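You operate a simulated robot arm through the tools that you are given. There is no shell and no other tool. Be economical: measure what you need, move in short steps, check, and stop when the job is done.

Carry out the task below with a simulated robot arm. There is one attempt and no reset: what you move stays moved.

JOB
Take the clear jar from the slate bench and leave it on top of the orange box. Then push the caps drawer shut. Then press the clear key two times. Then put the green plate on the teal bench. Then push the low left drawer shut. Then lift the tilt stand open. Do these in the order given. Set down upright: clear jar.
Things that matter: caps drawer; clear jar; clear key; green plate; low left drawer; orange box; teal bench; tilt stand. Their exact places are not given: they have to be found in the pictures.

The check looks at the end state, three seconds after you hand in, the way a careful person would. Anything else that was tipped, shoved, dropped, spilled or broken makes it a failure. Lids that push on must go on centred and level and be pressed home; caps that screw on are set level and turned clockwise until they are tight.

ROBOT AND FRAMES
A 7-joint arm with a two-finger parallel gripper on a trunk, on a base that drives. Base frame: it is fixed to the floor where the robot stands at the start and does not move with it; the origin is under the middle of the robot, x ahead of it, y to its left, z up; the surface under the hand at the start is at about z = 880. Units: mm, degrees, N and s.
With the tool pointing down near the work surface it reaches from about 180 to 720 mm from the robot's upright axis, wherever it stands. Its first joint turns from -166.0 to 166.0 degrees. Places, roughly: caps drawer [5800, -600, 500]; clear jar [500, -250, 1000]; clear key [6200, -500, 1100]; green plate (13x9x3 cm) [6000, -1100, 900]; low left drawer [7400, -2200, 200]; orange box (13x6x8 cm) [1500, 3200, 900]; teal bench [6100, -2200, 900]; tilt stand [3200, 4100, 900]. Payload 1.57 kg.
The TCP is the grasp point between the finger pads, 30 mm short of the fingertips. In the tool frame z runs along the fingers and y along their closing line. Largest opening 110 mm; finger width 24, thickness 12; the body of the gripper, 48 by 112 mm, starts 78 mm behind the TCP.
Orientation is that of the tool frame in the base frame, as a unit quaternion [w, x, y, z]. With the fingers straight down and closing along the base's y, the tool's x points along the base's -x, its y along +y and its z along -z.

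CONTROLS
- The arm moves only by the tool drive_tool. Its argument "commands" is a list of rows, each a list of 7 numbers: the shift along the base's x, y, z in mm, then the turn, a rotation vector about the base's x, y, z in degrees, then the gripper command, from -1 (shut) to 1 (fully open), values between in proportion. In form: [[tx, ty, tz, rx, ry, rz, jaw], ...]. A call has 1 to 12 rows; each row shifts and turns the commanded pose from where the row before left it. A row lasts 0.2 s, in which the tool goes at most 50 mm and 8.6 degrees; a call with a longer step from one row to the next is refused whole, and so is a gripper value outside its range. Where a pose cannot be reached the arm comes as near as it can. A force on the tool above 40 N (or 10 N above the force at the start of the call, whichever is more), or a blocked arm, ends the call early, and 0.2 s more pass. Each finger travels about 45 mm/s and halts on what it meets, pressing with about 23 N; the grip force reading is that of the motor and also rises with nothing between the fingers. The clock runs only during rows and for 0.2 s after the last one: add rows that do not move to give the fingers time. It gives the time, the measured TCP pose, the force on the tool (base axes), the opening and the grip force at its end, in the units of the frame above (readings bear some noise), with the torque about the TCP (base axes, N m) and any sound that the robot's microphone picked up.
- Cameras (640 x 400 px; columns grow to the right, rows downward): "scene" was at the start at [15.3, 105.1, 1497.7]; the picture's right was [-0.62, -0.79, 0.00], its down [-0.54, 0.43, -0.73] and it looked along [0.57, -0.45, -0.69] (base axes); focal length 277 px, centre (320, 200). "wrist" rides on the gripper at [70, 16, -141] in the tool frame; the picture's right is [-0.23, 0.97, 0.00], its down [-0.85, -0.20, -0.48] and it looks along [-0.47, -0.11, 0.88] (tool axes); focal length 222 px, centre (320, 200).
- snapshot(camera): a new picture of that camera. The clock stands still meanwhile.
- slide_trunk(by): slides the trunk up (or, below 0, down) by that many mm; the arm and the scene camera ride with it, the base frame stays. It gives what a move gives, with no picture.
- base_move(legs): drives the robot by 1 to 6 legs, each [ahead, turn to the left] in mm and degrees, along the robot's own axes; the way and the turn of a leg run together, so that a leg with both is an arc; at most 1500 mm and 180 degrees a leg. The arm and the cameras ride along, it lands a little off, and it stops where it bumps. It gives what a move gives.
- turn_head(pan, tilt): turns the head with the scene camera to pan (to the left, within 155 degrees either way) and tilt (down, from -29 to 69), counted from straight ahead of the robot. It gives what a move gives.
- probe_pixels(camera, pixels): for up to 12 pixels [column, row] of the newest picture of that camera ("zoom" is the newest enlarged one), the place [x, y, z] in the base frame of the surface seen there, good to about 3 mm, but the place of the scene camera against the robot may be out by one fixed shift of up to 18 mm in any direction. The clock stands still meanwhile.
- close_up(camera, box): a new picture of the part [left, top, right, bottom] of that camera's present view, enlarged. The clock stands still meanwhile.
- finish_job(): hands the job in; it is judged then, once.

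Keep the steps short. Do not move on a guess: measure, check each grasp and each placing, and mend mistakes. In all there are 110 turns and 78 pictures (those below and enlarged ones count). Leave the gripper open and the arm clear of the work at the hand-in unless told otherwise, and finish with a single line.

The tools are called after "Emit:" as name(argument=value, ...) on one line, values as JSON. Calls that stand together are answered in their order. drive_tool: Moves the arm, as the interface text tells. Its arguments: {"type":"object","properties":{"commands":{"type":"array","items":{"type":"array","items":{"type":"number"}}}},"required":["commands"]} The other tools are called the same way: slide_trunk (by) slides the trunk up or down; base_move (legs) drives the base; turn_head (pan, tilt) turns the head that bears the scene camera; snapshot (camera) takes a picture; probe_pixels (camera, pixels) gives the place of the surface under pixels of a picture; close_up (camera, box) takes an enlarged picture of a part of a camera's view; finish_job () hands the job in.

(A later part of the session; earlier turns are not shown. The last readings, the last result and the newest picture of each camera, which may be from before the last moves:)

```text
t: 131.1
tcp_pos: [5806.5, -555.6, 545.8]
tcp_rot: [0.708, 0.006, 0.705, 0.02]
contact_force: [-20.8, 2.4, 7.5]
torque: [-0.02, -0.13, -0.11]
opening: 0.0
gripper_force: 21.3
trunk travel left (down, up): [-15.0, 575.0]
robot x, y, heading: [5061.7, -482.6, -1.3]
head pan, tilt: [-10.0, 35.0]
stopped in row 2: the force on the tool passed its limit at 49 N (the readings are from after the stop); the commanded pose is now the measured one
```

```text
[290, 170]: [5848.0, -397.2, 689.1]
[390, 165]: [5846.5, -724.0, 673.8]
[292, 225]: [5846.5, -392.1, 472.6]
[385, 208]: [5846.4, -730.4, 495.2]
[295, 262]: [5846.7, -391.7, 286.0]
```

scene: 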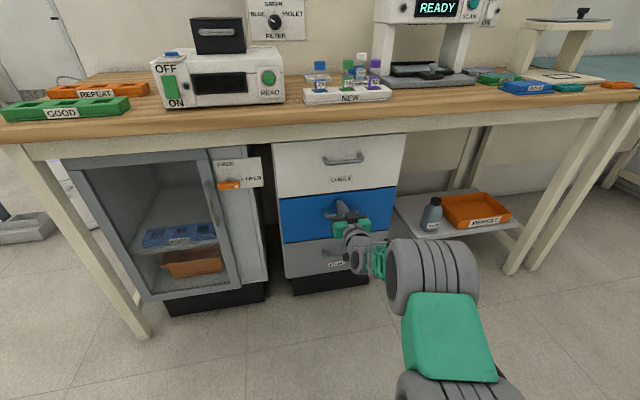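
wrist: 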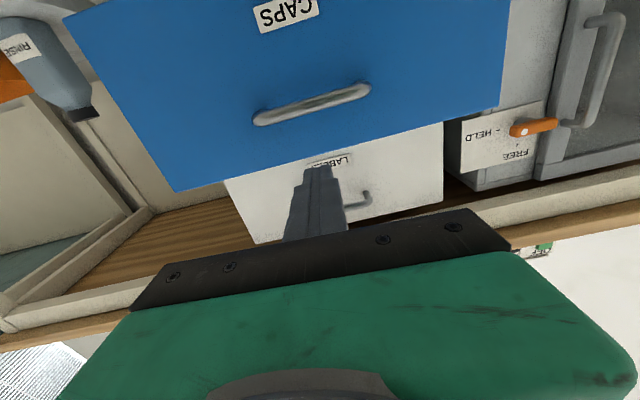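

All drawer fronts are flush at x≈5847, so it is shut. I'll back the hand off and raise the trunk to key height.

Emit:
drive_tool(commands=[[-20, 0, 0, 0, 0, 0, -1], [-45, 0, 0, 0, 0, 0, -1], [-45, 0, 0, 0, 0, 0, -1], [-45, 0, 0, 0, 0, 0, -1], [0, 0, 0, 0, 0, 0, -1]])

Emit:
slide_trunk(by=380)

Emit:
slide_trunk(by=195)

Emit:
turn_head(pan=-5, tilt=35)

Emit:
snapshot(camera="scene")

Emit:
snapshot(camera="wrist")

```text
t: 132.3
tcp_pos: [5652.4, -557.5, 541.3]
tcp_rot: [0.707, 0.005, 0.707, 0.02]
contact_force: [-0.9, -0.1, -0.3]
torque: [0.01, 0.01, 0.01]
opening: 0.0
gripper_force: 21.3
trunk travel left (down, up): [-15.0, 575.0]
robot x, y, heading: [5058.6, -480.6, -1.4]
head pan, tilt: [-10.0, 35.0]
```

```text
t: 136.0
tcp_pos: [5650.6, -557.5, 923.2]
tcp_rot: [0.707, 0.006, 0.707, 0.02]
contact_force: [-0.2, -0.2, 0.9]
torque: [0.02, -0.03, -0.01]
opening: 0.0
gripper_force: 20.7
trunk travel left (down, up): [-395.0, 195.0]
robot x, y, heading: [5059.5, -480.6, -1.7]
head pan, tilt: [-10.0, 35.0]
```

```text
t: 138.1
tcp_pos: [5651.7, -558.1, 1117.5]
tcp_rot: [0.707, 0.005, 0.707, 0.02]
contact_force: [-0.7, 0.0, 0.5]
torque: [-0.01, 0.01, 0.03]
opening: 0.0
gripper_force: 20.9
trunk travel left (down, up): [-590.0, 0.0]
robot x, y, heading: [5060.6, -483.5, -1.1]
head pan, tilt: [-10.0, 35.0]
```

```text
t: 138.7
tcp_pos: [5652.0, -557.6, 1116.6]
tcp_rot: [0.707, 0.005, 0.707, 0.021]
contact_force: [0.1, -0.5, 0.3]
torque: [0.0, 0.03, 0.0]
opening: 0.1
gripper_force: 21.5
trunk travel left (down, up): [-590.0, 0.0]
robot x, y, heading: [5062.0, -481.7, -1.1]
head pan, tilt: [-5.0, 35.0]
```

```text
48 pictures are left
```

scene: 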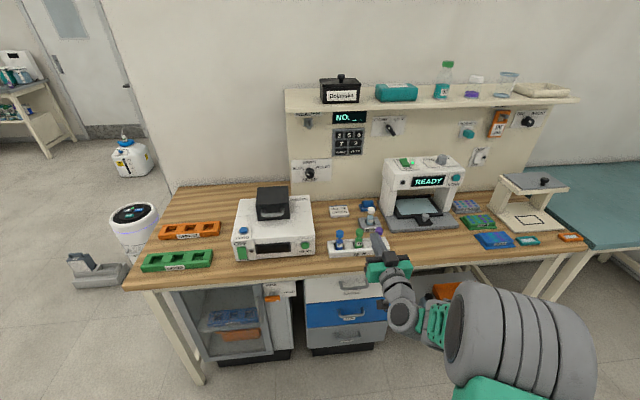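

```text
47 pictures are left
```

wrist: 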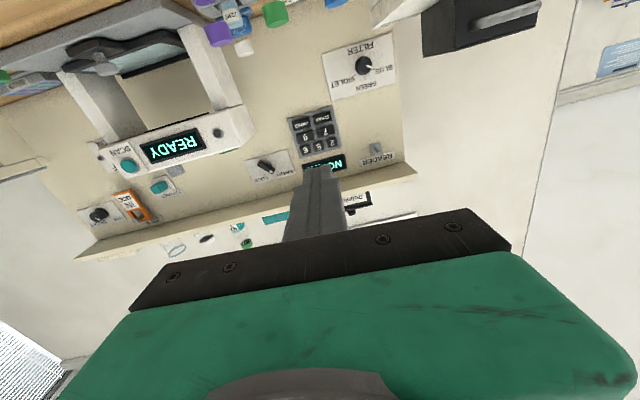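

The keypad is at wrist (315,130), seen upside down. I'll enlarge it and measure the CLEAR key.

Emit:
close_up(camera="wrist", box=[275, 95, 355, 175])

Emit:
probe_pixels(camera="wrist", pixels=[[322, 118], [303, 123], [313, 140], [315, 180], [250, 170], [345, 70], [223, 35], [239, 47]])

```text
5.00 times, centred on (315, 135) of wrist
```

zoom: 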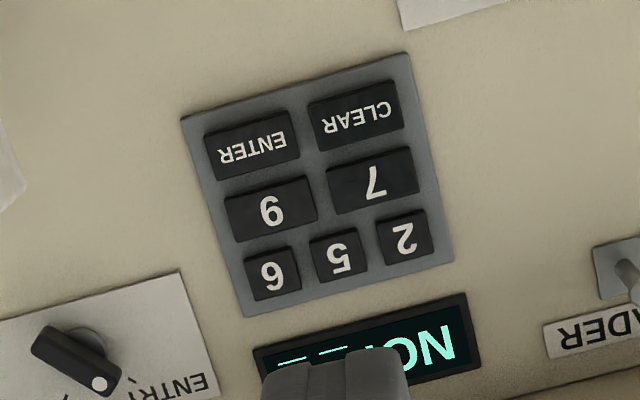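

```text
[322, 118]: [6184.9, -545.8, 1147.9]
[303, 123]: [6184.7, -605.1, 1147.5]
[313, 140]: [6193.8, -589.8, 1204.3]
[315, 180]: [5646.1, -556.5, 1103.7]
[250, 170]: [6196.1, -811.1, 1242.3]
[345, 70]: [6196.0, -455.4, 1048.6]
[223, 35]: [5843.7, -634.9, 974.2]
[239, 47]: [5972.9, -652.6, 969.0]
```

I'll probe the key centres in the enlarged picture.

Emit:
probe_pixels(camera="zoom", pixels=[[355, 114], [252, 146], [371, 181], [271, 208], [312, 120], [398, 112], [345, 90], [362, 140], [380, 65]])

```text
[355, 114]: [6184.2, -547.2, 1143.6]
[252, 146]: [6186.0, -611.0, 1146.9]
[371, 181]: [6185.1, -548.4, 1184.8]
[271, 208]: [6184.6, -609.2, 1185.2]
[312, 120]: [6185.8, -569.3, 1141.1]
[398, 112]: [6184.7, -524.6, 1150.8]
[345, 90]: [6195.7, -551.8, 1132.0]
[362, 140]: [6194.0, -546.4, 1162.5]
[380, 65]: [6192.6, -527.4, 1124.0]
```

The CLEAR key is centred at (6185,-547,1146). I need to drive about 340 mm closer, so I'll check the clearance of the arm links and the base against the bench.

Emit:
probe_pixels(camera="scene", pixels=[[520, 340], [400, 318], [435, 330], [460, 300], [400, 260], [365, 245], [350, 225], [430, 175], [450, 372], [400, 340]])

Emit:
turn_head(pan=0, tilt=69)

Emit:
snapshot(camera="scene")

```text
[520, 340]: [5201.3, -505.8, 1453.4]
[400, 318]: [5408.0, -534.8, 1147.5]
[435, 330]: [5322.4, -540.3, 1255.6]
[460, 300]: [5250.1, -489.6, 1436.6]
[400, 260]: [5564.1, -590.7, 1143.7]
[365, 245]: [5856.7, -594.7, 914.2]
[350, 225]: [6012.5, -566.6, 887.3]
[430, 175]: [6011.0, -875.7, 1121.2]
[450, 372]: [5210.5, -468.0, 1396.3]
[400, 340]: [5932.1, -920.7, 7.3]
```

```text
t: 139.7
tcp_pos: [5651.3, -556.9, 1117.7]
tcp_rot: [0.707, 0.006, 0.707, 0.021]
contact_force: [0.0, -0.2, -0.1]
torque: [0.02, 0.0, -0.02]
opening: 0.0
gripper_force: 21.1
trunk travel left (down, up): [-590.0, 0.0]
robot x, y, heading: [5059.6, -478.8, -1.4]
head pan, tilt: [0.0, 68.8]
```

```text
45 pictures are left
```

scene: 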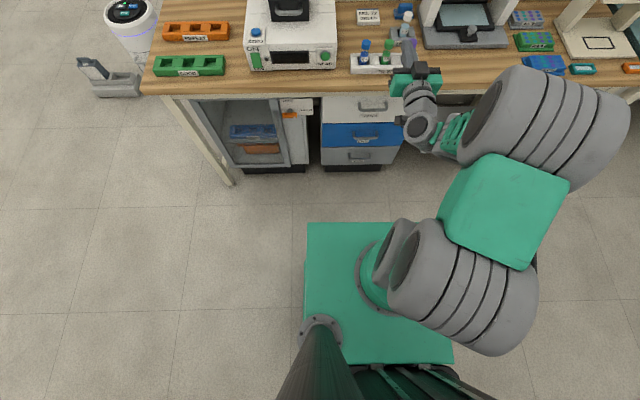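

The elbow is high (z 1450). I'll check how far the robot's front extends.

Emit:
probe_pixels(camera="scene", pixels=[[345, 224], [340, 260], [345, 215], [500, 362], [395, 225]])

```text
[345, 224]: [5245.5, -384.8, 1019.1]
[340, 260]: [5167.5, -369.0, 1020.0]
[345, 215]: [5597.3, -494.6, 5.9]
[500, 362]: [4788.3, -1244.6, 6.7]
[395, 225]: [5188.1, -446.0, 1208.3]
```

The carriage front is only 185 mm ahead of the axis, so there is room. I'll raise the hand 29 mm, shift y, then drive 320 mm forward.

Emit:
drive_tool(commands=[[0, 16, 29, 0, 0, 0, -1], [0, 0, 0, 0, 0, 0, -1]])

Emit:
base_move(legs=[[320, 0]])

Emit:
close_up(camera="wrist", box=[240, 80, 400, 220])

```text
t: 140.3
tcp_pos: [5649.8, -542.2, 1147.2]
tcp_rot: [0.707, 0.005, 0.707, 0.019]
contact_force: [0.1, -0.1, -0.2]
torque: [0.0, 0.01, 0.01]
opening: 0.0
gripper_force: 20.7
trunk travel left (down, up): [-590.0, 0.0]
robot x, y, heading: [5059.8, -478.0, -1.3]
head pan, tilt: [0.0, 68.8]
```

```text
t: 142.4
tcp_pos: [5962.6, -545.5, 1146.7]
tcp_rot: [0.707, 0.004, 0.707, 0.022]
contact_force: [0.0, 0.4, -0.3]
torque: [-0.01, 0.02, -0.03]
opening: 0.0
gripper_force: 21.7
trunk travel left (down, up): [-590.0, 0.0]
robot x, y, heading: [5370.7, -485.9, -0.9]
head pan, tilt: [0.0, 68.8]
```

```text
2.86 times, centred on (320, 150) of wrist
```

zoom: 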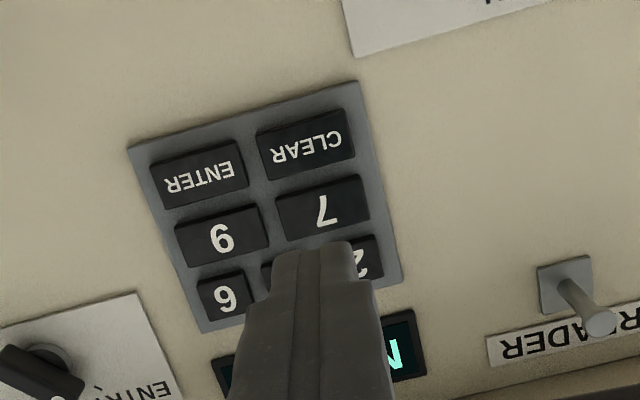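

Emit:
probe_pixels(camera="zoom", pixels=[[305, 148], [265, 152], [350, 140], [300, 118], [312, 172], [198, 178], [322, 205]])

```text
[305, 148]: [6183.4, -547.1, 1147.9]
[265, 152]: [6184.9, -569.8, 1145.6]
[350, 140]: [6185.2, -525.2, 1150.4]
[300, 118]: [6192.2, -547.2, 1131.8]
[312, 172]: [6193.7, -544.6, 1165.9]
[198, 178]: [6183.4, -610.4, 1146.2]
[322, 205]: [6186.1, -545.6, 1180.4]
```

The CLEAR centre is confirmed at (6184,-547,1147). I'll approach to about 15 mm before it.

Emit:
drive_tool(commands=[[45, -2, 0, 0, 0, 0, -1], [45, 0, 0, 0, 0, 0, -1], [45, 0, 0, 0, 0, 0, -1], [40, 0, 0, 0, 0, 0, -1], [0, 0, 0, 0, 0, 0, -1]])

Emit:
close_up(camera="wrist", box=[240, 80, 400, 220])

```text
t: 143.6
tcp_pos: [6137.0, -546.2, 1146.9]
tcp_rot: [0.707, 0.004, 0.707, 0.022]
contact_force: [0.3, -0.3, -0.3]
torque: [0.02, 0.02, 0.02]
opening: 0.3
gripper_force: 21.8
trunk travel left (down, up): [-590.0, 0.0]
robot x, y, heading: [5370.0, -487.6, -0.9]
head pan, tilt: [0.0, 68.8]
```

```text
2.86 times, centred on (320, 150) of wrist
```

zoom: 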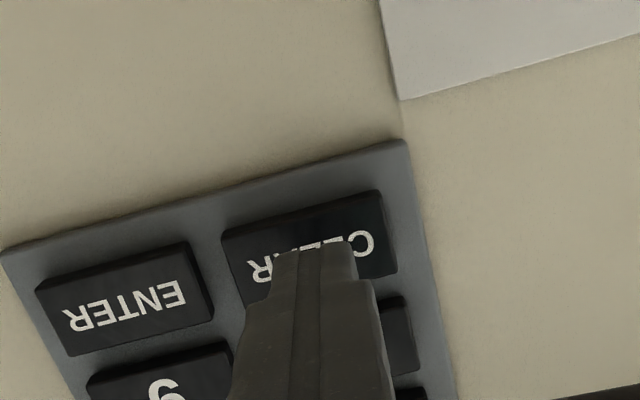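

The fingertips are aligned on CLEAR. I'll press gently in small steps.

Emit:
drive_tool(commands=[[14, 0, 0, 0, 0, 0, -1], [3, 0, 0, 0, 0, 0, -1], [2, 0, 0, 0, 0, 0, -1], [1.5, 0, 0, 0, 0, 0, -1]])

```text
t: 144.6
tcp_pos: [6156.2, -547.6, 1148.8]
tcp_rot: [0.707, 0.004, 0.707, 0.022]
contact_force: [-1.8, -1.6, 0.7]
torque: [-0.01, -0.03, -0.08]
opening: 0.2
gripper_force: 21.3
trunk travel left (down, up): [-590.0, 0.0]
robot x, y, heading: [5370.2, -488.2, -1.1]
head pan, tilt: [0.0, 68.8]
heard: click
```

Heard one click. I'll back off and see whether the display changed, to be sure it counted once.

Emit:
drive_tool(commands=[[-10, 0, 0, 0, 0, 0, -1], [-10, 0, 0, 0, 0, 0, -1], [0, 0, 0, 0, 0, 0, -1]])

```text
t: 145.4
tcp_pos: [6137.7, -546.2, 1148.3]
tcp_rot: [0.707, 0.005, 0.707, 0.022]
contact_force: [-0.3, -0.1, 0.5]
torque: [-0.03, 0.01, -0.01]
opening: 0.0
gripper_force: 21.3
trunk travel left (down, up): [-590.0, 0.0]
robot x, y, heading: [5370.1, -487.8, -0.9]
head pan, tilt: [0.0, 68.8]
```

Second press, the same way, then back off.

Emit:
drive_tool(commands=[[14, 0, 0, 0, 0, 0, -1], [3, 0, 0, 0, 0, 0, -1], [2, 0, 0, 0, 0, 0, -1], [1.5, 0, 0, 0, 0, 0, -1]])

Emit:
drive_tool(commands=[[-10, 0, 0, 0, 0, 0, -1], [-20, 0, 0, 0, 0, 0, -1], [-30, 0, 0, 0, 0, 0, -1], [-40, 0, 0, 0, 0, 0, -1], [-45, 0, 0, 0, 0, 0, -1], [-45, 0, 0, 0, 0, 0, -1], [0, 0, 0, 0, 0, 0, -1]])

Emit:
turn_head(pan=-30, tilt=40)

Emit:
snapshot(camera="scene")

```text
t: 146.4
tcp_pos: [6157.2, -548.0, 1146.6]
tcp_rot: [0.707, 0.003, 0.707, 0.023]
contact_force: [-2.7, -1.2, 0.0]
torque: [0.02, -0.01, -0.08]
opening: 0.0
gripper_force: 22.0
trunk travel left (down, up): [-590.0, 0.0]
robot x, y, heading: [5370.1, -484.3, -1.1]
head pan, tilt: [0.0, 68.8]
heard: click
```

```text
t: 148.0
tcp_pos: [5968.6, -546.9, 1142.5]
tcp_rot: [0.707, 0.002, 0.707, 0.023]
contact_force: [0.2, 0.9, -0.6]
torque: [-0.04, 0.04, 0.02]
opening: 0.1
gripper_force: 21.8
trunk travel left (down, up): [-590.0, 0.0]
robot x, y, heading: [5369.2, -485.4, -0.9]
head pan, tilt: [0.0, 68.8]
```

```text
t: 149.0
tcp_pos: [5969.0, -547.4, 1143.6]
tcp_rot: [0.707, 0.003, 0.707, 0.023]
contact_force: [-0.1, -0.4, 0.2]
torque: [0.02, 0.0, 0.04]
opening: 0.2
gripper_force: 21.3
trunk travel left (down, up): [-590.0, 0.0]
robot x, y, heading: [5367.4, -486.5, -1.2]
head pan, tilt: [-30.0, 40.0]
```

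```text
42 pictures are left
```

scene: 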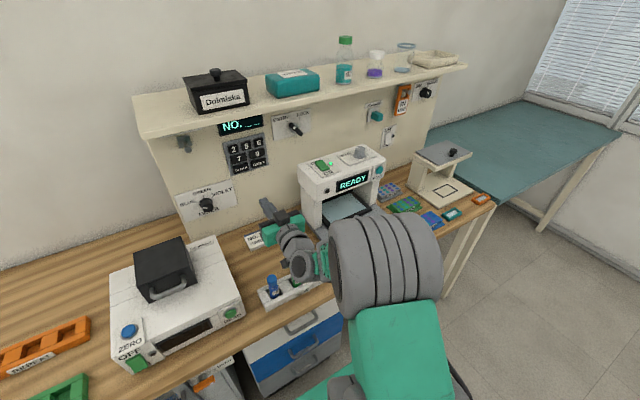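

Two clicks were heard. Next is the green plate at scene (405,205), which I'll measure now. Then I'll back away, point the tool down again and open it.

Emit:
close_up(camera="scene", box=[360, 160, 520, 260])

Emit:
probe_pixels(camera="scene", pixels=[[405, 204], [395, 212], [415, 208], [450, 160], [340, 205], [520, 104], [615, 125], [430, 220], [390, 188]])

Emit:
base_move(legs=[[-330, 0]])

Emit:
drive_tool(commands=[[0, 0, 10, 0, 8, 0, -1], [0, 0, 10, 0, 8, 0, -1], [0, 0, 10, 0, 8, 0, 0], [-20, 0, 10, 0, 8, 0, 0.6], [-20, 0, 0, 0, 8, 0, 1], [-20, 0, 0, 0, 8, 0, 1], [-20, 0, 0, 0, 8, 0, 1], [-20, 0, 0, 0, 8, 0, 1], [-20, 0, 0, 0, 8, 0, 1], [-20, 0, 0, 0, 8, 0, 1], [-20, 0, 0, 0, 8, 0, 1], [0, 0, 0, 0, 2, 0, 1]])

```text
4.00 times, centred on (440, 210) of scene
```

zoom: 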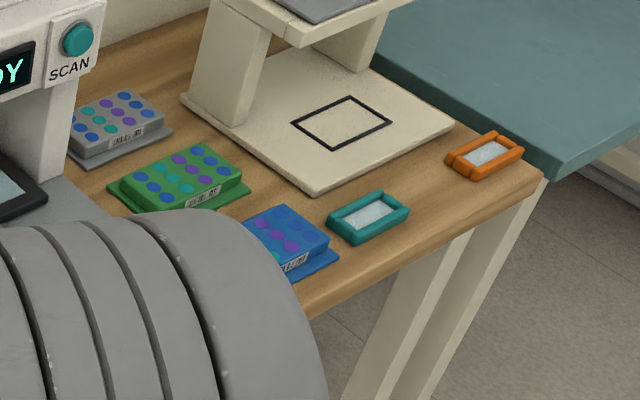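

```text
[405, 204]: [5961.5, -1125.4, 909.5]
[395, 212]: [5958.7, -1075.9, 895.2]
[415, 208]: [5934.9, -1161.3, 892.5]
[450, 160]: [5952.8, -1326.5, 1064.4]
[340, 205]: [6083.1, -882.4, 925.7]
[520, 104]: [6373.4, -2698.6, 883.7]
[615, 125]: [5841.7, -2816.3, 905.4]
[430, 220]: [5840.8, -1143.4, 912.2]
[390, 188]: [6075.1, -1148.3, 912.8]
```

```text
t: 151.2
tcp_pos: [5638.7, -541.1, 1144.4]
tcp_rot: [0.707, 0.003, 0.707, 0.023]
contact_force: [-0.2, -0.5, -0.5]
torque: [0.03, 0.01, -0.02]
opening: 0.0
gripper_force: 21.9
trunk travel left (down, up): [-590.0, 0.0]
robot x, y, heading: [5037.0, -478.1, -0.9]
head pan, tilt: [-30.0, 40.0]
```

```text
t: 153.8
tcp_pos: [5477.5, -540.5, 1186.0]
tcp_rot: [-0.001, 0.019, 1.0, 0.014]
contact_force: [0.1, -1.1, 0.1]
torque: [-0.03, 0.0, 0.01]
opening: 110.1
gripper_force: 0.1
trunk travel left (down, up): [-590.0, 0.0]
robot x, y, heading: [5039.5, -478.3, -1.2]
head pan, tilt: [-30.0, 40.0]
```

The tool is down and open. I'll drive to face the plate at (5960,-1125).

Emit:
base_move(legs=[[0, -89], [640, 0], [0, 90], [310, 0]])

Emit:
turn_head(pan=10, tilt=45)

Emit:
snapshot(camera="scene")

Emit:
snapshot(camera="wrist")

```text
t: 166.6
tcp_pos: [5779.7, -1216.7, 1185.2]
tcp_rot: [0.0, 0.031, 0.999, 0.014]
contact_force: [0.8, 0.5, 0.2]
torque: [0.01, 0.02, -0.01]
opening: 110.0
gripper_force: 0.0
trunk travel left (down, up): [-590.0, 0.0]
robot x, y, heading: [5347.0, -1143.4, -2.6]
head pan, tilt: [-30.0, 40.0]
```

```text
t: 167.7
tcp_pos: [5780.9, -1217.7, 1184.7]
tcp_rot: [0.001, 0.032, 0.999, 0.013]
contact_force: [0.2, 0.1, -0.3]
torque: [-0.02, 0.03, 0.01]
opening: 109.8
gripper_force: 0.1
trunk travel left (down, up): [-590.0, 0.0]
robot x, y, heading: [5341.4, -1144.8, -2.5]
head pan, tilt: [10.0, 45.0]
```

```text
40 pictures are left
```

scene: 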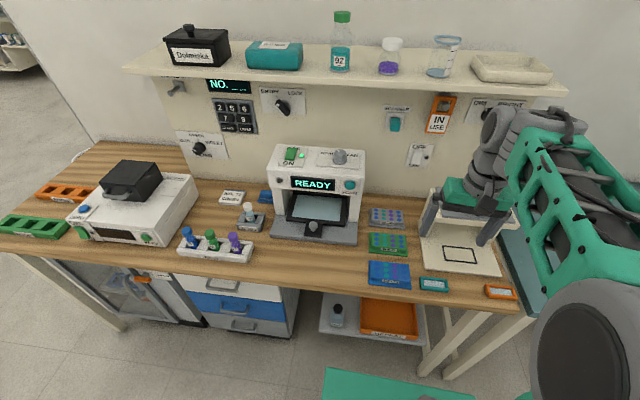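

```text
39 pictures are left
```

wrist: 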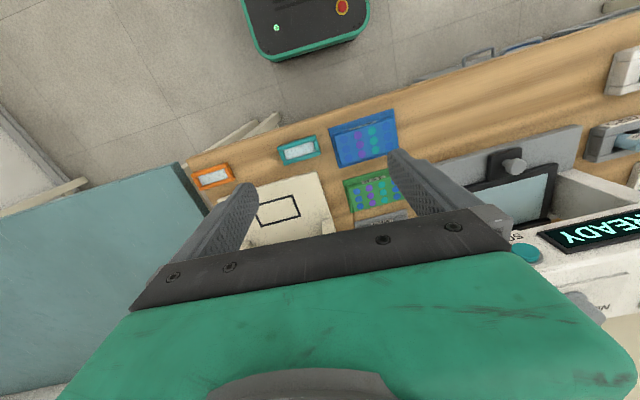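

Three plates lie in a row. Green is the middle one, partly hidden by a finger at wrist (375,195). I'll move the hand over it to see the gaps.

Emit:
drive_tool(commands=[[45, 30, 0, 0, 0, 0, 1], [45, 30, 0, 0, 0, 0, 1], [45, 30, 0, 0, 0, 2.5, 1], [40, 10, 0, 0, 0, 0, 1], [0, 0, 0, 0, 0, 0, 1]])

Emit:
close_up(camera="wrist", box=[240, 60, 440, 240])

```text
refused: row 1 steps farther than a row can; nothing moved
```

```text
2.22 times, centred on (340, 150) of wrist
```

zoom: 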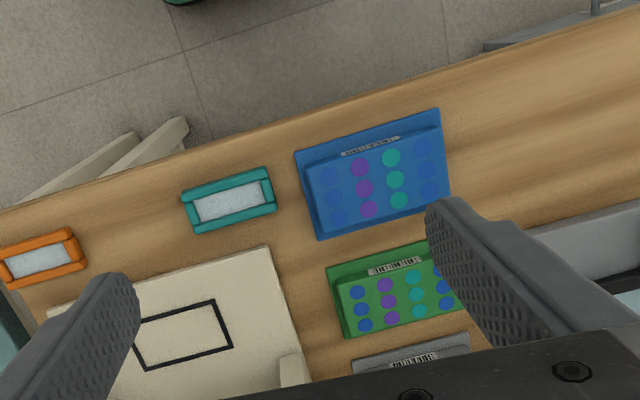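

The steps were too long, so nothing moved. I'll repeat with shorter ones.

Emit:
drive_tool(commands=[[38, 25, 0, 0, 0, 0, 1], [38, 25, 0, 0, 0, 0, 1], [38, 25, 0, 0, 0, 2, 1], [38, 25, 0, 0, 0, 0, 1], [30, 0, 0, 0, 0, 0, 1], [0, 0, 0, 0, 0, 0, 1]])

Emit:
snapshot(camera="wrist")

```text
t: 169.1
tcp_pos: [5958.8, -1121.2, 1186.3]
tcp_rot: [0.0, 0.013, 1.0, 0.014]
contact_force: [1.1, 0.0, -1.0]
torque: [-0.02, -0.01, 0.02]
opening: 110.0
gripper_force: 0.0
trunk travel left (down, up): [-590.0, 0.0]
robot x, y, heading: [5342.1, -1143.4, -2.5]
head pan, tilt: [10.0, 45.0]
```

```text
37 pictures are left
```

wrist: 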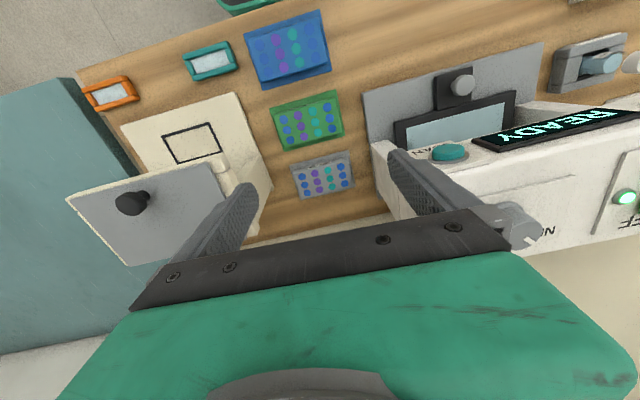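

Now the whole green plate is visible at (307,120). I'll enlarge it and measure edges and gaps.

Emit:
close_up(camera="wrist", box=[240, 70, 400, 220])

Emit:
probe_pixels(camera="zoom", pixels=[[280, 205], [135, 170], [165, 312], [385, 80], [418, 255], [270, 125], [270, 292], [300, 330], [150, 240], [415, 200], [130, 160], [290, 370]])

```text
2.67 times, centred on (320, 145) of wrist
```

zoom: 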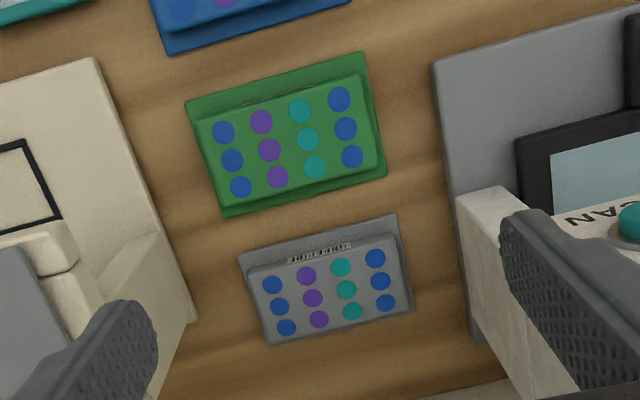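

```text
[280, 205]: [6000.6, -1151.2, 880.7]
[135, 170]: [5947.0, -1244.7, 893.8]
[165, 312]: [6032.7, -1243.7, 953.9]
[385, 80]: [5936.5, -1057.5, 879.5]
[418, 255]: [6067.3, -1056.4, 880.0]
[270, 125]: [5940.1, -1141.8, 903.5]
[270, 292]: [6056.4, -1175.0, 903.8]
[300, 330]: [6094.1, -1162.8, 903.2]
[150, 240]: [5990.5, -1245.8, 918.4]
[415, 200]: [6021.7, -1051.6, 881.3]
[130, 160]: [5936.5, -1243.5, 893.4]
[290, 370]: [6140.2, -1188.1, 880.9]
```

I'll probe the green plate's skirt and block edges more exactly.

Emit:
probe_pixels(camera="zoom", pixels=[[278, 82], [276, 88], [282, 100], [285, 115], [298, 182], [302, 190], [305, 198], [192, 110], [205, 140], [374, 120], [380, 172], [322, 240]])

```text
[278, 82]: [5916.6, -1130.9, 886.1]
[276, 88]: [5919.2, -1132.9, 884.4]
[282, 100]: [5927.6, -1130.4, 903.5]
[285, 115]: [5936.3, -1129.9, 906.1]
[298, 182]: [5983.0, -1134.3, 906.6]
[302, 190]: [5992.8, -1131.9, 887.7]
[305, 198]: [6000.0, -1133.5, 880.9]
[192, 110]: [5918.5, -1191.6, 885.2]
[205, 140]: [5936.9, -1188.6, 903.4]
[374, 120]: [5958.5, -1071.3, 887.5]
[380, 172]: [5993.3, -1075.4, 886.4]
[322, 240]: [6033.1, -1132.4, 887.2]
```

Measured: block x 5925–5989, skirt 5914–5996, centre (5956,-1132), block top z 906. The gap to the grey plate is about 38 mm. I'll check the neighbours (blue plate, reader device, stand) before turning the hand 90°.

Emit:
probe_pixels(camera="wrist", pixels=[[286, 86], [280, 83], [400, 195], [380, 150], [370, 100], [366, 115], [235, 180], [260, 165], [215, 175], [430, 165], [250, 150]])

```text
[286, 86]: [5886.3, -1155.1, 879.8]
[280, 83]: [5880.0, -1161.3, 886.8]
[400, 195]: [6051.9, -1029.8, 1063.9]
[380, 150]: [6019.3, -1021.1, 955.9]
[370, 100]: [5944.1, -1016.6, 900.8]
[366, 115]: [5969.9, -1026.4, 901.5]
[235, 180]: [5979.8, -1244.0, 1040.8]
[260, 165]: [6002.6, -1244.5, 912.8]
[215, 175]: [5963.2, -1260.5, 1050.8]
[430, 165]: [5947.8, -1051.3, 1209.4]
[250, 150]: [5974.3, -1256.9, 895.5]
```

There is room. I'll turn the hand -90° about z with the opening reduced to about 88 mm, staying high.

Emit:
drive_tool(commands=[[0, -2, 0, 0, 0, -8.4, 0.6], [0, -2, 0, 0, 0, -8.4, 0.6], [0, -2, 0, 0, 0, -8.4, 0.6], [0, -2, 0, 0, 0, -8.4, 0.6], [0, -2, 0, 0, 0, -8.4, 0.6], [0, 0, 0, 0, 0, -8.4, 0.6], [0, 0, 0, 0, 0, -8.4, 0.6], [0, 0, 0, 0, 0, -8.4, 0.6], [0, 0, 0, 0, 0, -8.4, 0.6], [0, 0, 0, 0, 0, -8.4, 0.6], [0, 0, 0, 0, 0, -7.5, 0.6], [0, 0, 0, 0, 0, 0, 0.6]])

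Emit:
snapshot(camera="wrist")

```text
t: 171.7
tcp_pos: [5960.3, -1126.5, 1185.2]
tcp_rot: [0.01, 0.726, 0.687, 0.01]
contact_force: [0.1, 0.4, 0.4]
torque: [0.01, -0.01, -0.02]
opening: 88.2
gripper_force: 0.0
trunk travel left (down, up): [-590.0, 0.0]
robot x, y, heading: [5342.1, -1143.9, -2.4]
head pan, tilt: [10.0, 45.0]
```

```text
35 pictures are left
```

wrist: 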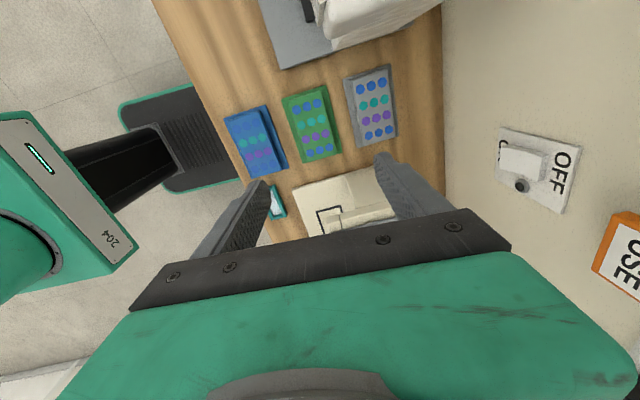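

The hand is 3° off in yaw and 1.6° in tilt. I'll correct both while moving over (5956,-1132) and go down to z 960.

Emit:
drive_tool(commands=[[-4, -5.5, 0, 0, 1.6, 3.1, 0.6], [0, 0, -45, 0, 0, 0, 0.6], [0, 0, -45, 0, 0, 0, 0.6], [0, 0, -45, 0, 0, 0, 0.6], [0, 0, -45, 0, 0, 0, 0.6], [0, 0, -45, 0, 0, 0, 0.6], [0, 0, 0, 0, 0, 0, 0.6]])

Emit:
snapshot(camera="wrist")

```text
t: 173.3
tcp_pos: [5958.1, -1132.3, 964.5]
tcp_rot: [0.0, 0.707, 0.707, 0.0]
contact_force: [0.7, -0.3, 0.0]
torque: [0.01, 0.02, 0.01]
opening: 88.0
gripper_force: 0.1
trunk travel left (down, up): [-590.0, 0.0]
robot x, y, heading: [5343.6, -1147.6, -2.4]
head pan, tilt: [10.0, 45.0]
```

```text
34 pictures are left
```

wrist: 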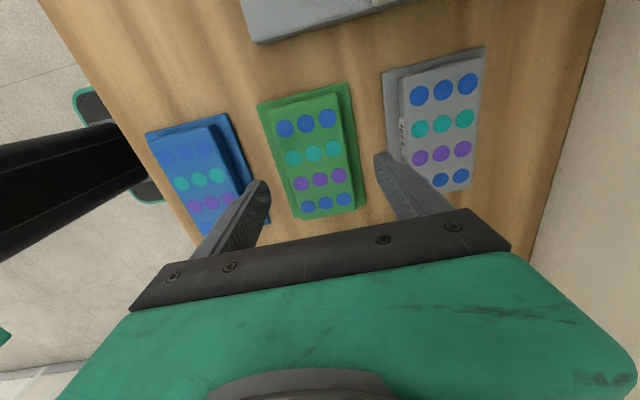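

Looks straddled. I'll verify the skirt and block edges from this nearer view.

Emit:
probe_pixels(camera="wrist", pixels=[[268, 155], [276, 150], [340, 145], [349, 140], [353, 145], [310, 152], [308, 212], [300, 92], [284, 155], [335, 150], [390, 150], [225, 150]])

```text
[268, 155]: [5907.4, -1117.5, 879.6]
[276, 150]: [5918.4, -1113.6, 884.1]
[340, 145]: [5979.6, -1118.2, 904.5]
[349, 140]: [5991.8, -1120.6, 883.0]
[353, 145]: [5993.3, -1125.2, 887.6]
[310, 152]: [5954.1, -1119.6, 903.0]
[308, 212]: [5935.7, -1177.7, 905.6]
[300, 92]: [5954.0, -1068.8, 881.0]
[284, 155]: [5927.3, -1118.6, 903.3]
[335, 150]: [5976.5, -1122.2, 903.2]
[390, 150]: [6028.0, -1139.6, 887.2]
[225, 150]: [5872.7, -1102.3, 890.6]
```

Consistent with centre x≈5955.5. I'll go down to z 920 (tips just above the skirt) and close on the block.

Emit:
drive_tool(commands=[[-2.5, 0, -25, 0, 0, 0, 0.6], [0, 0, -15, 0, 0, 0, 0.6], [0, 0, -4.5, 0, 0, 0, 0.6], [0, 0, 0, 0, 0, 0, 0.6], [0, 0, 0, 0, 0, 0, 0], [0, 0, 0, 0, 0, 0, 0], [0, 0, 0, 0, 0, 0, 0], [0, 0, 0, 0, 0, 0, 0], [0, 0, 0, 0, 0, 0, 0]])

```text
t: 175.3
tcp_pos: [5955.2, -1132.3, 918.6]
tcp_rot: [0.001, 0.707, 0.707, -0.001]
contact_force: [0.7, -0.1, -0.8]
torque: [0.02, -0.05, -0.02]
opening: 61.0
gripper_force: 23.7
trunk travel left (down, up): [-590.0, 0.0]
robot x, y, heading: [5343.5, -1143.2, -2.6]
head pan, tilt: [10.0, 45.0]
```

The grip stopped at 61 mm on the block with 23.7 N. I'll lift slowly and look.

Emit:
drive_tool(commands=[[0, 0, 10, 0, 0, 0, -0.2], [0, 0, 20, 0, 0, 0, -0.2], [0, 0, 40, 0, 0, 0, -0.2], [0, 0, 45, 0, 0, 0, -0.2], [0, 0, 45, 0, 0, 0, -0.2], [0, 0, 45, 0, 0, 0, -0.2], [0, 0, 45, 0, 0, 0, -0.2], [0, 0, 0, 0, 0, 0, -0.2]])

Emit:
snapshot(camera="wrist")

```text
t: 177.1
tcp_pos: [5957.3, -1126.6, 1165.5]
tcp_rot: [0.001, 0.707, 0.707, 0.0]
contact_force: [0.2, -0.2, -0.5]
torque: [-0.02, -0.04, 0.02]
opening: 61.1
gripper_force: 22.9
trunk travel left (down, up): [-590.0, 0.0]
robot x, y, heading: [5343.4, -1147.9, -2.4]
head pan, tilt: [10.0, 45.0]
```

```text
33 pictures are left
```

wrist: 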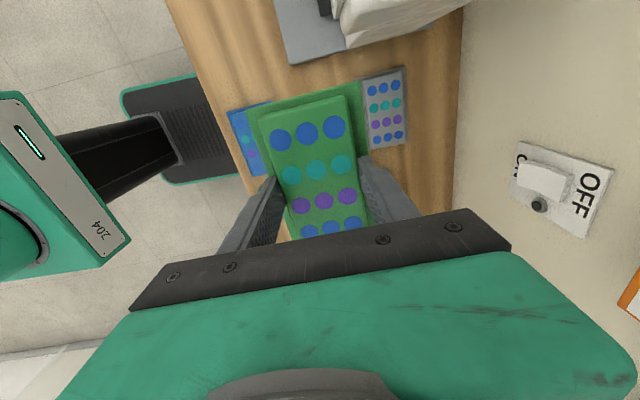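

The plate is held with its skirt, level. I'll back away, drive along the teal bench and face it near y≈-2150.

Emit:
base_move(legs=[[-320, 0], [0, -87.5], [1000, 0], [0, 90]])

Emit:
turn_head(pan=0, tilt=35)

Emit:
snapshot(camera="scene")

```text
t: 191.5
tcp_pos: [5634.9, -2054.5, 1164.7]
tcp_rot: [0.001, 0.689, 0.725, 0.0]
contact_force: [-0.1, -0.8, -0.8]
torque: [-0.02, -0.01, 0.01]
opening: 61.2
gripper_force: 23.0
trunk travel left (down, up): [-590.0, 0.0]
robot x, y, heading: [5022.6, -2101.3, 0.2]
head pan, tilt: [10.0, 45.0]
```

```text
t: 192.2
tcp_pos: [5634.0, -2054.3, 1164.8]
tcp_rot: [0.0, 0.689, 0.725, 0.0]
contact_force: [0.5, -0.8, -1.1]
torque: [-0.03, 0.03, 0.01]
opening: 61.3
gripper_force: 23.3
trunk travel left (down, up): [-590.0, 0.0]
robot x, y, heading: [5021.1, -2104.1, 0.1]
head pan, tilt: [0.0, 35.0]
```

```text
32 pictures are left
```

scene: 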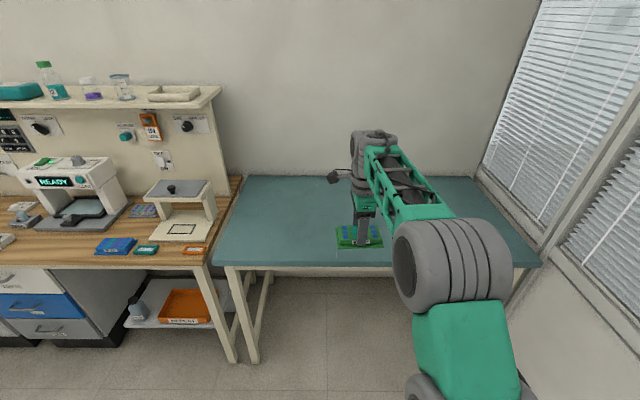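

The teal bench is empty. I'll drive 340 mm forward and measure its surface height.

Emit:
base_move(legs=[[340, 0]])

Emit:
snapshot(camera="wrist")

Emit:
probe_pixels(camera="wrist", pixels=[[320, 40], [420, 120], [220, 130], [300, 20]])

```text
t: 194.4
tcp_pos: [5974.6, -2046.9, 1164.2]
tcp_rot: [0.001, 0.687, 0.727, -0.001]
contact_force: [-0.5, 0.7, -1.0]
torque: [-0.01, 0.01, -0.04]
opening: 61.5
gripper_force: 22.7
trunk travel left (down, up): [-590.0, 0.0]
robot x, y, heading: [5365.4, -2095.5, 0.6]
head pan, tilt: [0.0, 35.0]
```

```text
31 pictures are left
```

wrist: 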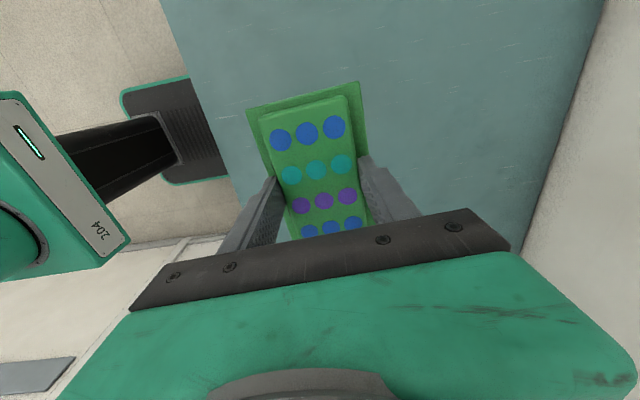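

```text
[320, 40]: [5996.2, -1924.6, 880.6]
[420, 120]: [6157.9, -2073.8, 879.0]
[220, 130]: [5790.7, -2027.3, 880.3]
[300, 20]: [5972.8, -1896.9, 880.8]
```

The bench surface is at z 880. I'll lower the plate: fast at first, then slowly until contact at TCP z≈918.

Emit:
drive_tool(commands=[[20, 0, -45, 0, 0, 0, -0.2], [0, 0, -45, 0, 0, 0, -0.2], [0, 0, -45, 0, 0, 0, -0.2], [0, 0, -45, 0, 0, 0, -0.2], [0, 0, -45, 0, 0, 0, -0.2], [0, 0, -14, 0, 0, 0, -0.2], [0, 0, -3, 0, 0, 0, -0.2], [0, 0, -2, 0, 0, 0, -0.2], [0, 0, -1, 0, 0, 0, -0.2], [0, 0, 0, 0, 0, 0, -0.2]])

```text
t: 196.6
tcp_pos: [5994.9, -2047.6, 920.1]
tcp_rot: [0.001, 0.687, 0.727, 0.0]
contact_force: [-0.4, 0.1, -1.0]
torque: [0.0, -0.01, 0.0]
opening: 61.2
gripper_force: 23.1
trunk travel left (down, up): [-590.0, 0.0]
robot x, y, heading: [5367.0, -2096.9, 0.4]
head pan, tilt: [0.0, 35.0]
```

Emit:
drive_tool(commands=[[0, 0, -1, 0, 0, 0, -0.2], [0, 0, -1, 0, 0, 0, -0.2], [0, 0, -0.7, 0, 0, 0, -0.2], [0, 0, 0, 0, 0, 0, -0.2]])

```text
t: 197.6
tcp_pos: [5996.0, -2047.9, 917.1]
tcp_rot: [0.001, 0.687, 0.726, 0.001]
contact_force: [1.1, -2.7, 8.6]
torque: [-0.1, 0.37, 0.03]
opening: 61.2
gripper_force: 22.9
trunk travel left (down, up): [-590.0, 0.0]
robot x, y, heading: [5362.9, -2103.7, 0.8]
head pan, tilt: [0.0, 35.0]
```

Contact (8.6 N). I'll open moderately and lift away.

Emit:
drive_tool(commands=[[0, 0, 1, 0, 0, 0, 0.3], [0, 0, 0, 0, 0, 0, 0.6], [0, 0, 0, 0, 0, 0, 0.6], [0, 0, 0, 0, 0, 0, 0.6], [0, 0, 20, 0, 0, 0, 0.6], [0, 0, 45, 0, 0, 0, 0.6], [0, 0, 45, 0, 0, 0, 0.6], [0, 0, 45, 0, 0, 0, 0.6], [0, 0, 45, 0, 0, 0, 0.6], [0, 0, 45, 0, 0, 0, 0.6], [0, 0, 0, 0, 0, 0, 0.6]])

Emit:
snapshot(camera="wrist")

```text
t: 200.0
tcp_pos: [5994.7, -2045.8, 1165.7]
tcp_rot: [0.002, 0.688, 0.726, 0.0]
contact_force: [0.0, -0.2, -0.1]
torque: [0.01, 0.02, -0.01]
opening: 88.0
gripper_force: 0.0
trunk travel left (down, up): [-590.0, 0.0]
robot x, y, heading: [5364.9, -2100.2, 0.6]
head pan, tilt: [0.0, 35.0]
```

```text
30 pictures are left
```

wrist: 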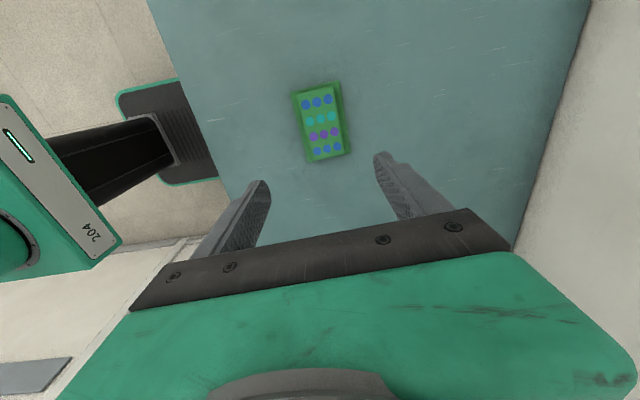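

The green plate rests flat on the teal bench. Next is the low left drawer near (7400,-2200), on the far side of the wall. I'll back off, turn the hand back and draw it in, then go north around the wall.

Emit:
base_move(legs=[[-330, 0]])

Emit:
drive_tool(commands=[[-20, 0, 0, 0, 0, 8, 0.6], [-20, 0, 0, 0, 0, 8, 0.6], [-20, 0, 0, 0, 0, 8, 0.6], [-20, 0, 0, 0, 0, 8, 0.6], [-20, 0, 0, 0, 0, 8, 0], [-20, 0, 0, 0, 0, 8, -1], [-20, 0, 0, 0, 0, 8, -1], [-20, 0, 0, 0, 0, 8, -1], [-20, 0, 0, 0, 0, 8, -1], [-20, 0, 0, 0, 0, 8, -1], [-20, 0, 0, 0, 0, 7, -1], [0, 0, 0, 0, 0, 0, -1]])

Emit:
base_move(legs=[[0, 89.5], [1500, 0], [1400, 0], [500, 0], [0, -60]])

Emit:
turn_head(pan=-10, tilt=20)

Emit:
snapshot(camera="scene")

```text
t: 202.2
tcp_pos: [5665.2, -2047.2, 1165.0]
tcp_rot: [0.001, 0.684, 0.729, -0.001]
contact_force: [0.1, 0.3, 0.3]
torque: [0.01, -0.03, 0.01]
opening: 87.9
gripper_force: 0.2
trunk travel left (down, up): [-590.0, 0.0]
robot x, y, heading: [5036.9, -2104.5, 0.9]
head pan, tilt: [0.0, 35.0]
```

```text
t: 204.8
tcp_pos: [5445.7, -2044.4, 1162.4]
tcp_rot: [0.0, -0.006, 1.0, 0.0]
contact_force: [-1.2, 0.1, 0.2]
torque: [0.01, -0.02, 0.02]
opening: 0.0
gripper_force: 21.5
trunk travel left (down, up): [-590.0, 0.0]
robot x, y, heading: [5035.9, -2106.6, 1.0]
head pan, tilt: [0.0, 35.0]
```

```text
t: 227.3
tcp_pos: [5431.8, 1428.7, 1162.7]
tcp_rot: [0.0, -0.247, 0.969, 0.0]
contact_force: [0.0, -0.5, 0.4]
torque: [0.03, 0.0, 0.02]
opening: 0.0
gripper_force: 21.1
trunk travel left (down, up): [-590.0, 0.0]
robot x, y, heading: [5098.6, 1181.9, 29.0]
head pan, tilt: [0.0, 35.0]
```

```text
t: 228.1
tcp_pos: [5431.9, 1428.5, 1162.5]
tcp_rot: [0.001, -0.247, 0.969, 0.001]
contact_force: [0.0, -0.2, -0.7]
torque: [-0.01, 0.01, -0.02]
opening: 0.0
gripper_force: 21.6
trunk travel left (down, up): [-590.0, 0.0]
robot x, y, heading: [5100.2, 1185.6, 29.0]
head pan, tilt: [-10.0, 20.0]
```

```text
29 pictures are left
```

scene: 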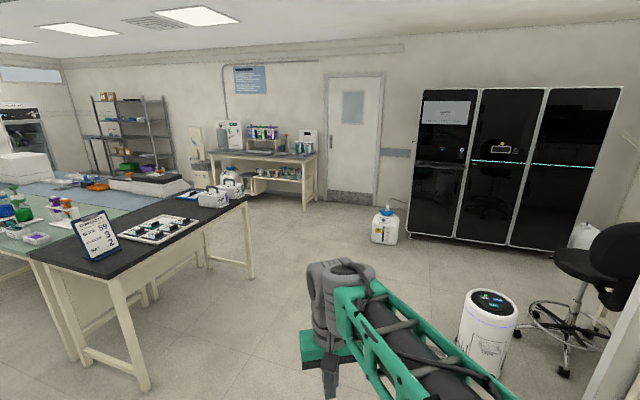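

I see the cylinder bin at (487,335), the chair at (575,330), and the black cabinets. I'll measure them for the path.

Emit:
probe_pixels(camera="scene", pixels=[[487, 365], [462, 330], [515, 330], [563, 372], [520, 338], [430, 236], [550, 252], [385, 243], [252, 276], [143, 388], [590, 400], [585, 245]])

Emit:
turn_head(pan=-50, tilt=25)

Emit:
snapshot(camera="scene")

```text
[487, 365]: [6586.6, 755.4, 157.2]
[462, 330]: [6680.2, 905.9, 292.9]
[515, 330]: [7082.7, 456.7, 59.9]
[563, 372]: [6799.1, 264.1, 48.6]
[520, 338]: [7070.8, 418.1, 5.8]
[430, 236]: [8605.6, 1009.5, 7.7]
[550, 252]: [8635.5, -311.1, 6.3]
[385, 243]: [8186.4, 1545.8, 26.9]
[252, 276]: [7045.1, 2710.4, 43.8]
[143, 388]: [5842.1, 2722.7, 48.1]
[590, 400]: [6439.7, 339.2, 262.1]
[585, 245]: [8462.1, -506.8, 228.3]
```

```text
t: 229.2
tcp_pos: [5431.7, 1428.6, 1161.8]
tcp_rot: [0.0, -0.246, 0.969, 0.0]
contact_force: [-0.3, -0.6, 0.4]
torque: [-0.01, 0.01, 0.0]
opening: 0.0
gripper_force: 20.6
trunk travel left (down, up): [-590.0, 0.0]
robot x, y, heading: [5101.0, 1184.6, 28.9]
head pan, tilt: [-50.0, 25.0]
```

```text
28 pictures are left
```

scene: 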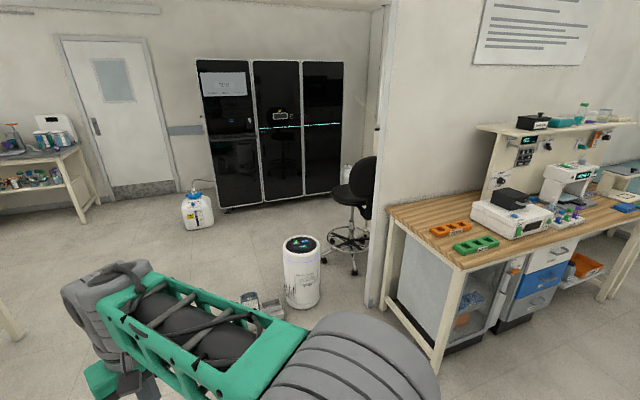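

I'll go east along y≈1745, clear of the cylinder and bench, then turn south at x≈7700 between chair and cabinets.

Emit:
base_move(legs=[[1150, 0], [0, -29], [1500, 0], [90, 0], [0, -90]])

Emit:
turn_head(pan=-10, tilt=20)

Emit:
snapshot(camera="scene")

```text
t: 248.0
tcp_pos: [7745.7, 1291.3, 1162.4]
tcp_rot: [0.0, 0.717, 0.697, 0.0]
contact_force: [0.2, 0.2, 0.0]
torque: [-0.01, 0.05, 0.01]
opening: 0.1
gripper_force: 20.9
trunk travel left (down, up): [-590.0, 0.0]
robot x, y, heading: [7702.7, 1699.9, -91.1]
head pan, tilt: [-50.0, 25.0]
```

```text
t: 249.1
tcp_pos: [7745.8, 1291.2, 1162.4]
tcp_rot: [0.001, 0.717, 0.697, -0.002]
contact_force: [0.5, 0.4, -0.2]
torque: [0.0, 0.0, 0.03]
opening: 0.0
gripper_force: 20.9
trunk travel left (down, up): [-590.0, 0.0]
robot x, y, heading: [7702.0, 1702.3, -91.0]
head pan, tilt: [-10.0, 20.0]
```

```text
27 pictures are left
```

scene: 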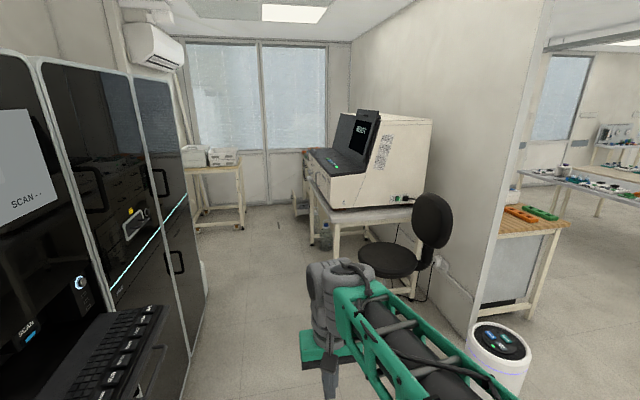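

I'll measure the corridor to the south.

Emit:
probe_pixels(camera="scene", pixels=[[310, 245], [337, 260], [413, 295], [185, 390], [205, 300], [300, 215], [243, 225], [195, 228], [390, 262], [150, 310], [303, 165]])

Emit:
close_up(camera="scene", box=[240, 120, 400, 260])

```text
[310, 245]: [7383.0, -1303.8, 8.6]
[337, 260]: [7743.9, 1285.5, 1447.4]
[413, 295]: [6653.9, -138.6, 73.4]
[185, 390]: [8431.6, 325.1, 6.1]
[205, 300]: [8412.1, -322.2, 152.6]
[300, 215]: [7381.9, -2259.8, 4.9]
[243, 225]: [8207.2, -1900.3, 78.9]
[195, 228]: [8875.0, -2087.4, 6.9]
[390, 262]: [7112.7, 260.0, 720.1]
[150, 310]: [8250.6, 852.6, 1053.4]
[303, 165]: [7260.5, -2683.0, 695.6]
```

```text
2.86 times, centred on (320, 190) of scene
```

zoom: 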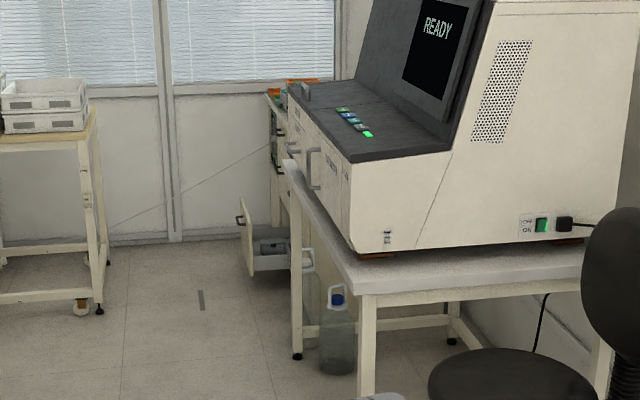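

The open low drawer is beyond the machine, near x≈7450, opening toward +x. I'll drive south along x≈7800 to y≈-1250 and look.

Emit:
base_move(legs=[[0, 3.5], [1500, 0], [1400, 0], [0, -40]])

Emit:
turn_head(pan=10, tilt=40)

Emit:
snapshot(camera="scene")

```text
t: 265.6
tcp_pos: [7632.1, -1615.8, 1162.8]
tcp_rot: [0.001, 0.893, 0.451, 0.0]
contact_force: [-1.0, -0.7, -0.4]
torque: [-0.04, 0.0, -0.01]
opening: 0.0
gripper_force: 21.4
trunk travel left (down, up): [-590.0, 0.0]
robot x, y, heading: [7833.1, -1249.2, -126.1]
head pan, tilt: [-10.0, 20.0]
```

```text
t: 266.5
tcp_pos: [7632.1, -1616.3, 1162.7]
tcp_rot: [0.0, 0.892, 0.451, 0.0]
contact_force: [0.7, -0.6, 0.5]
torque: [0.02, 0.02, 0.02]
opening: 0.3
gripper_force: 21.4
trunk travel left (down, up): [-590.0, 0.0]
robot x, y, heading: [7830.5, -1254.3, -125.6]
head pan, tilt: [10.0, 40.0]
```

```text
25 pictures are left
```

scene: 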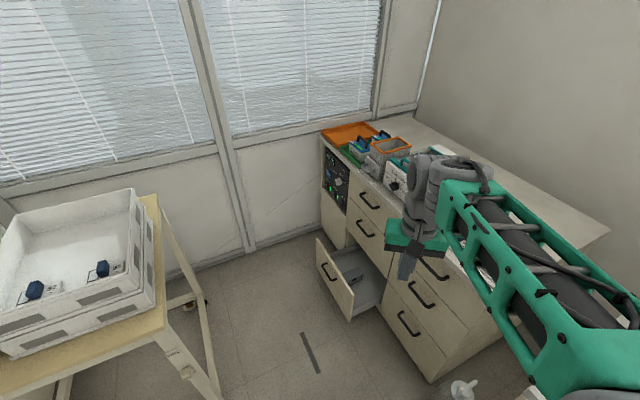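

The open drawer is at (340,280): the bottom row, left column. I'll measure its front, handle, the closed neighbours and the cart.

Emit:
probe_pixels(camera="scene", pixels=[[327, 270], [318, 245], [350, 290], [335, 285], [370, 240], [405, 320], [345, 318], [355, 268], [190, 300], [215, 395], [320, 240], [354, 297]])

Emit:
close_up(camera="scene", box=[300, 180, 460, 340])

```text
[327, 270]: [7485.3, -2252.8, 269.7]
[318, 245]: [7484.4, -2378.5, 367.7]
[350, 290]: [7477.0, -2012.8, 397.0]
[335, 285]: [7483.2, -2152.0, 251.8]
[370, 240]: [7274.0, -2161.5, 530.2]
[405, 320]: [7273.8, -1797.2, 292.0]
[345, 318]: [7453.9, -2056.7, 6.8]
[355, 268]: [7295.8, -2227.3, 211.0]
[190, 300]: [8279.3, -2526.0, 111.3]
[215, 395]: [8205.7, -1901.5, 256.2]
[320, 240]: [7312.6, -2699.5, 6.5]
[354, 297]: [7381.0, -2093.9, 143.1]
```

```text
2.50 times, centred on (380, 260) of scene
```

zoom: 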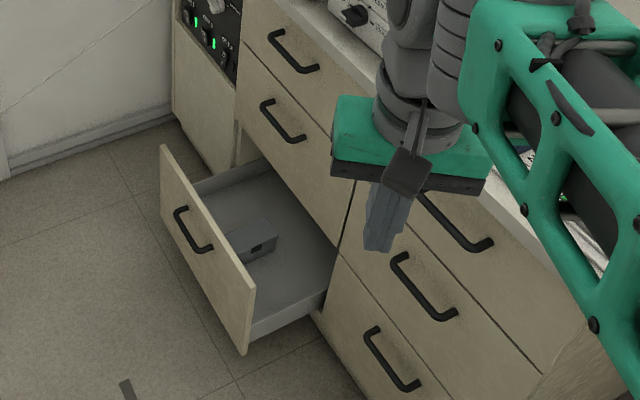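

The drawer front is at x≈7483, closed line 7274, z≈140–385, centre y≈-2200. The cart legs at x≈8205 limit my standing room, so I'll check the base's size with the wrist camera.

Emit:
snapshot(camera="wrist")

```text
23 pictures are left
```

wrist: 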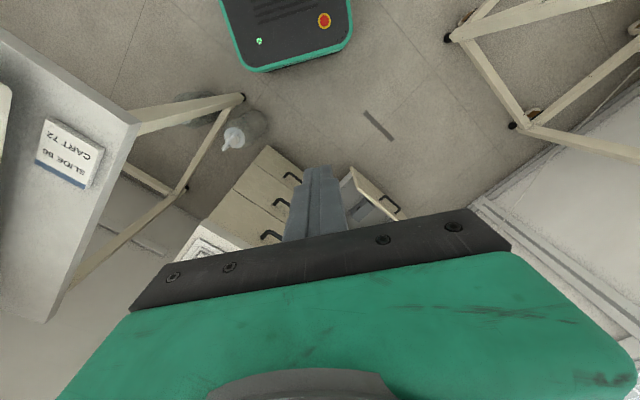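

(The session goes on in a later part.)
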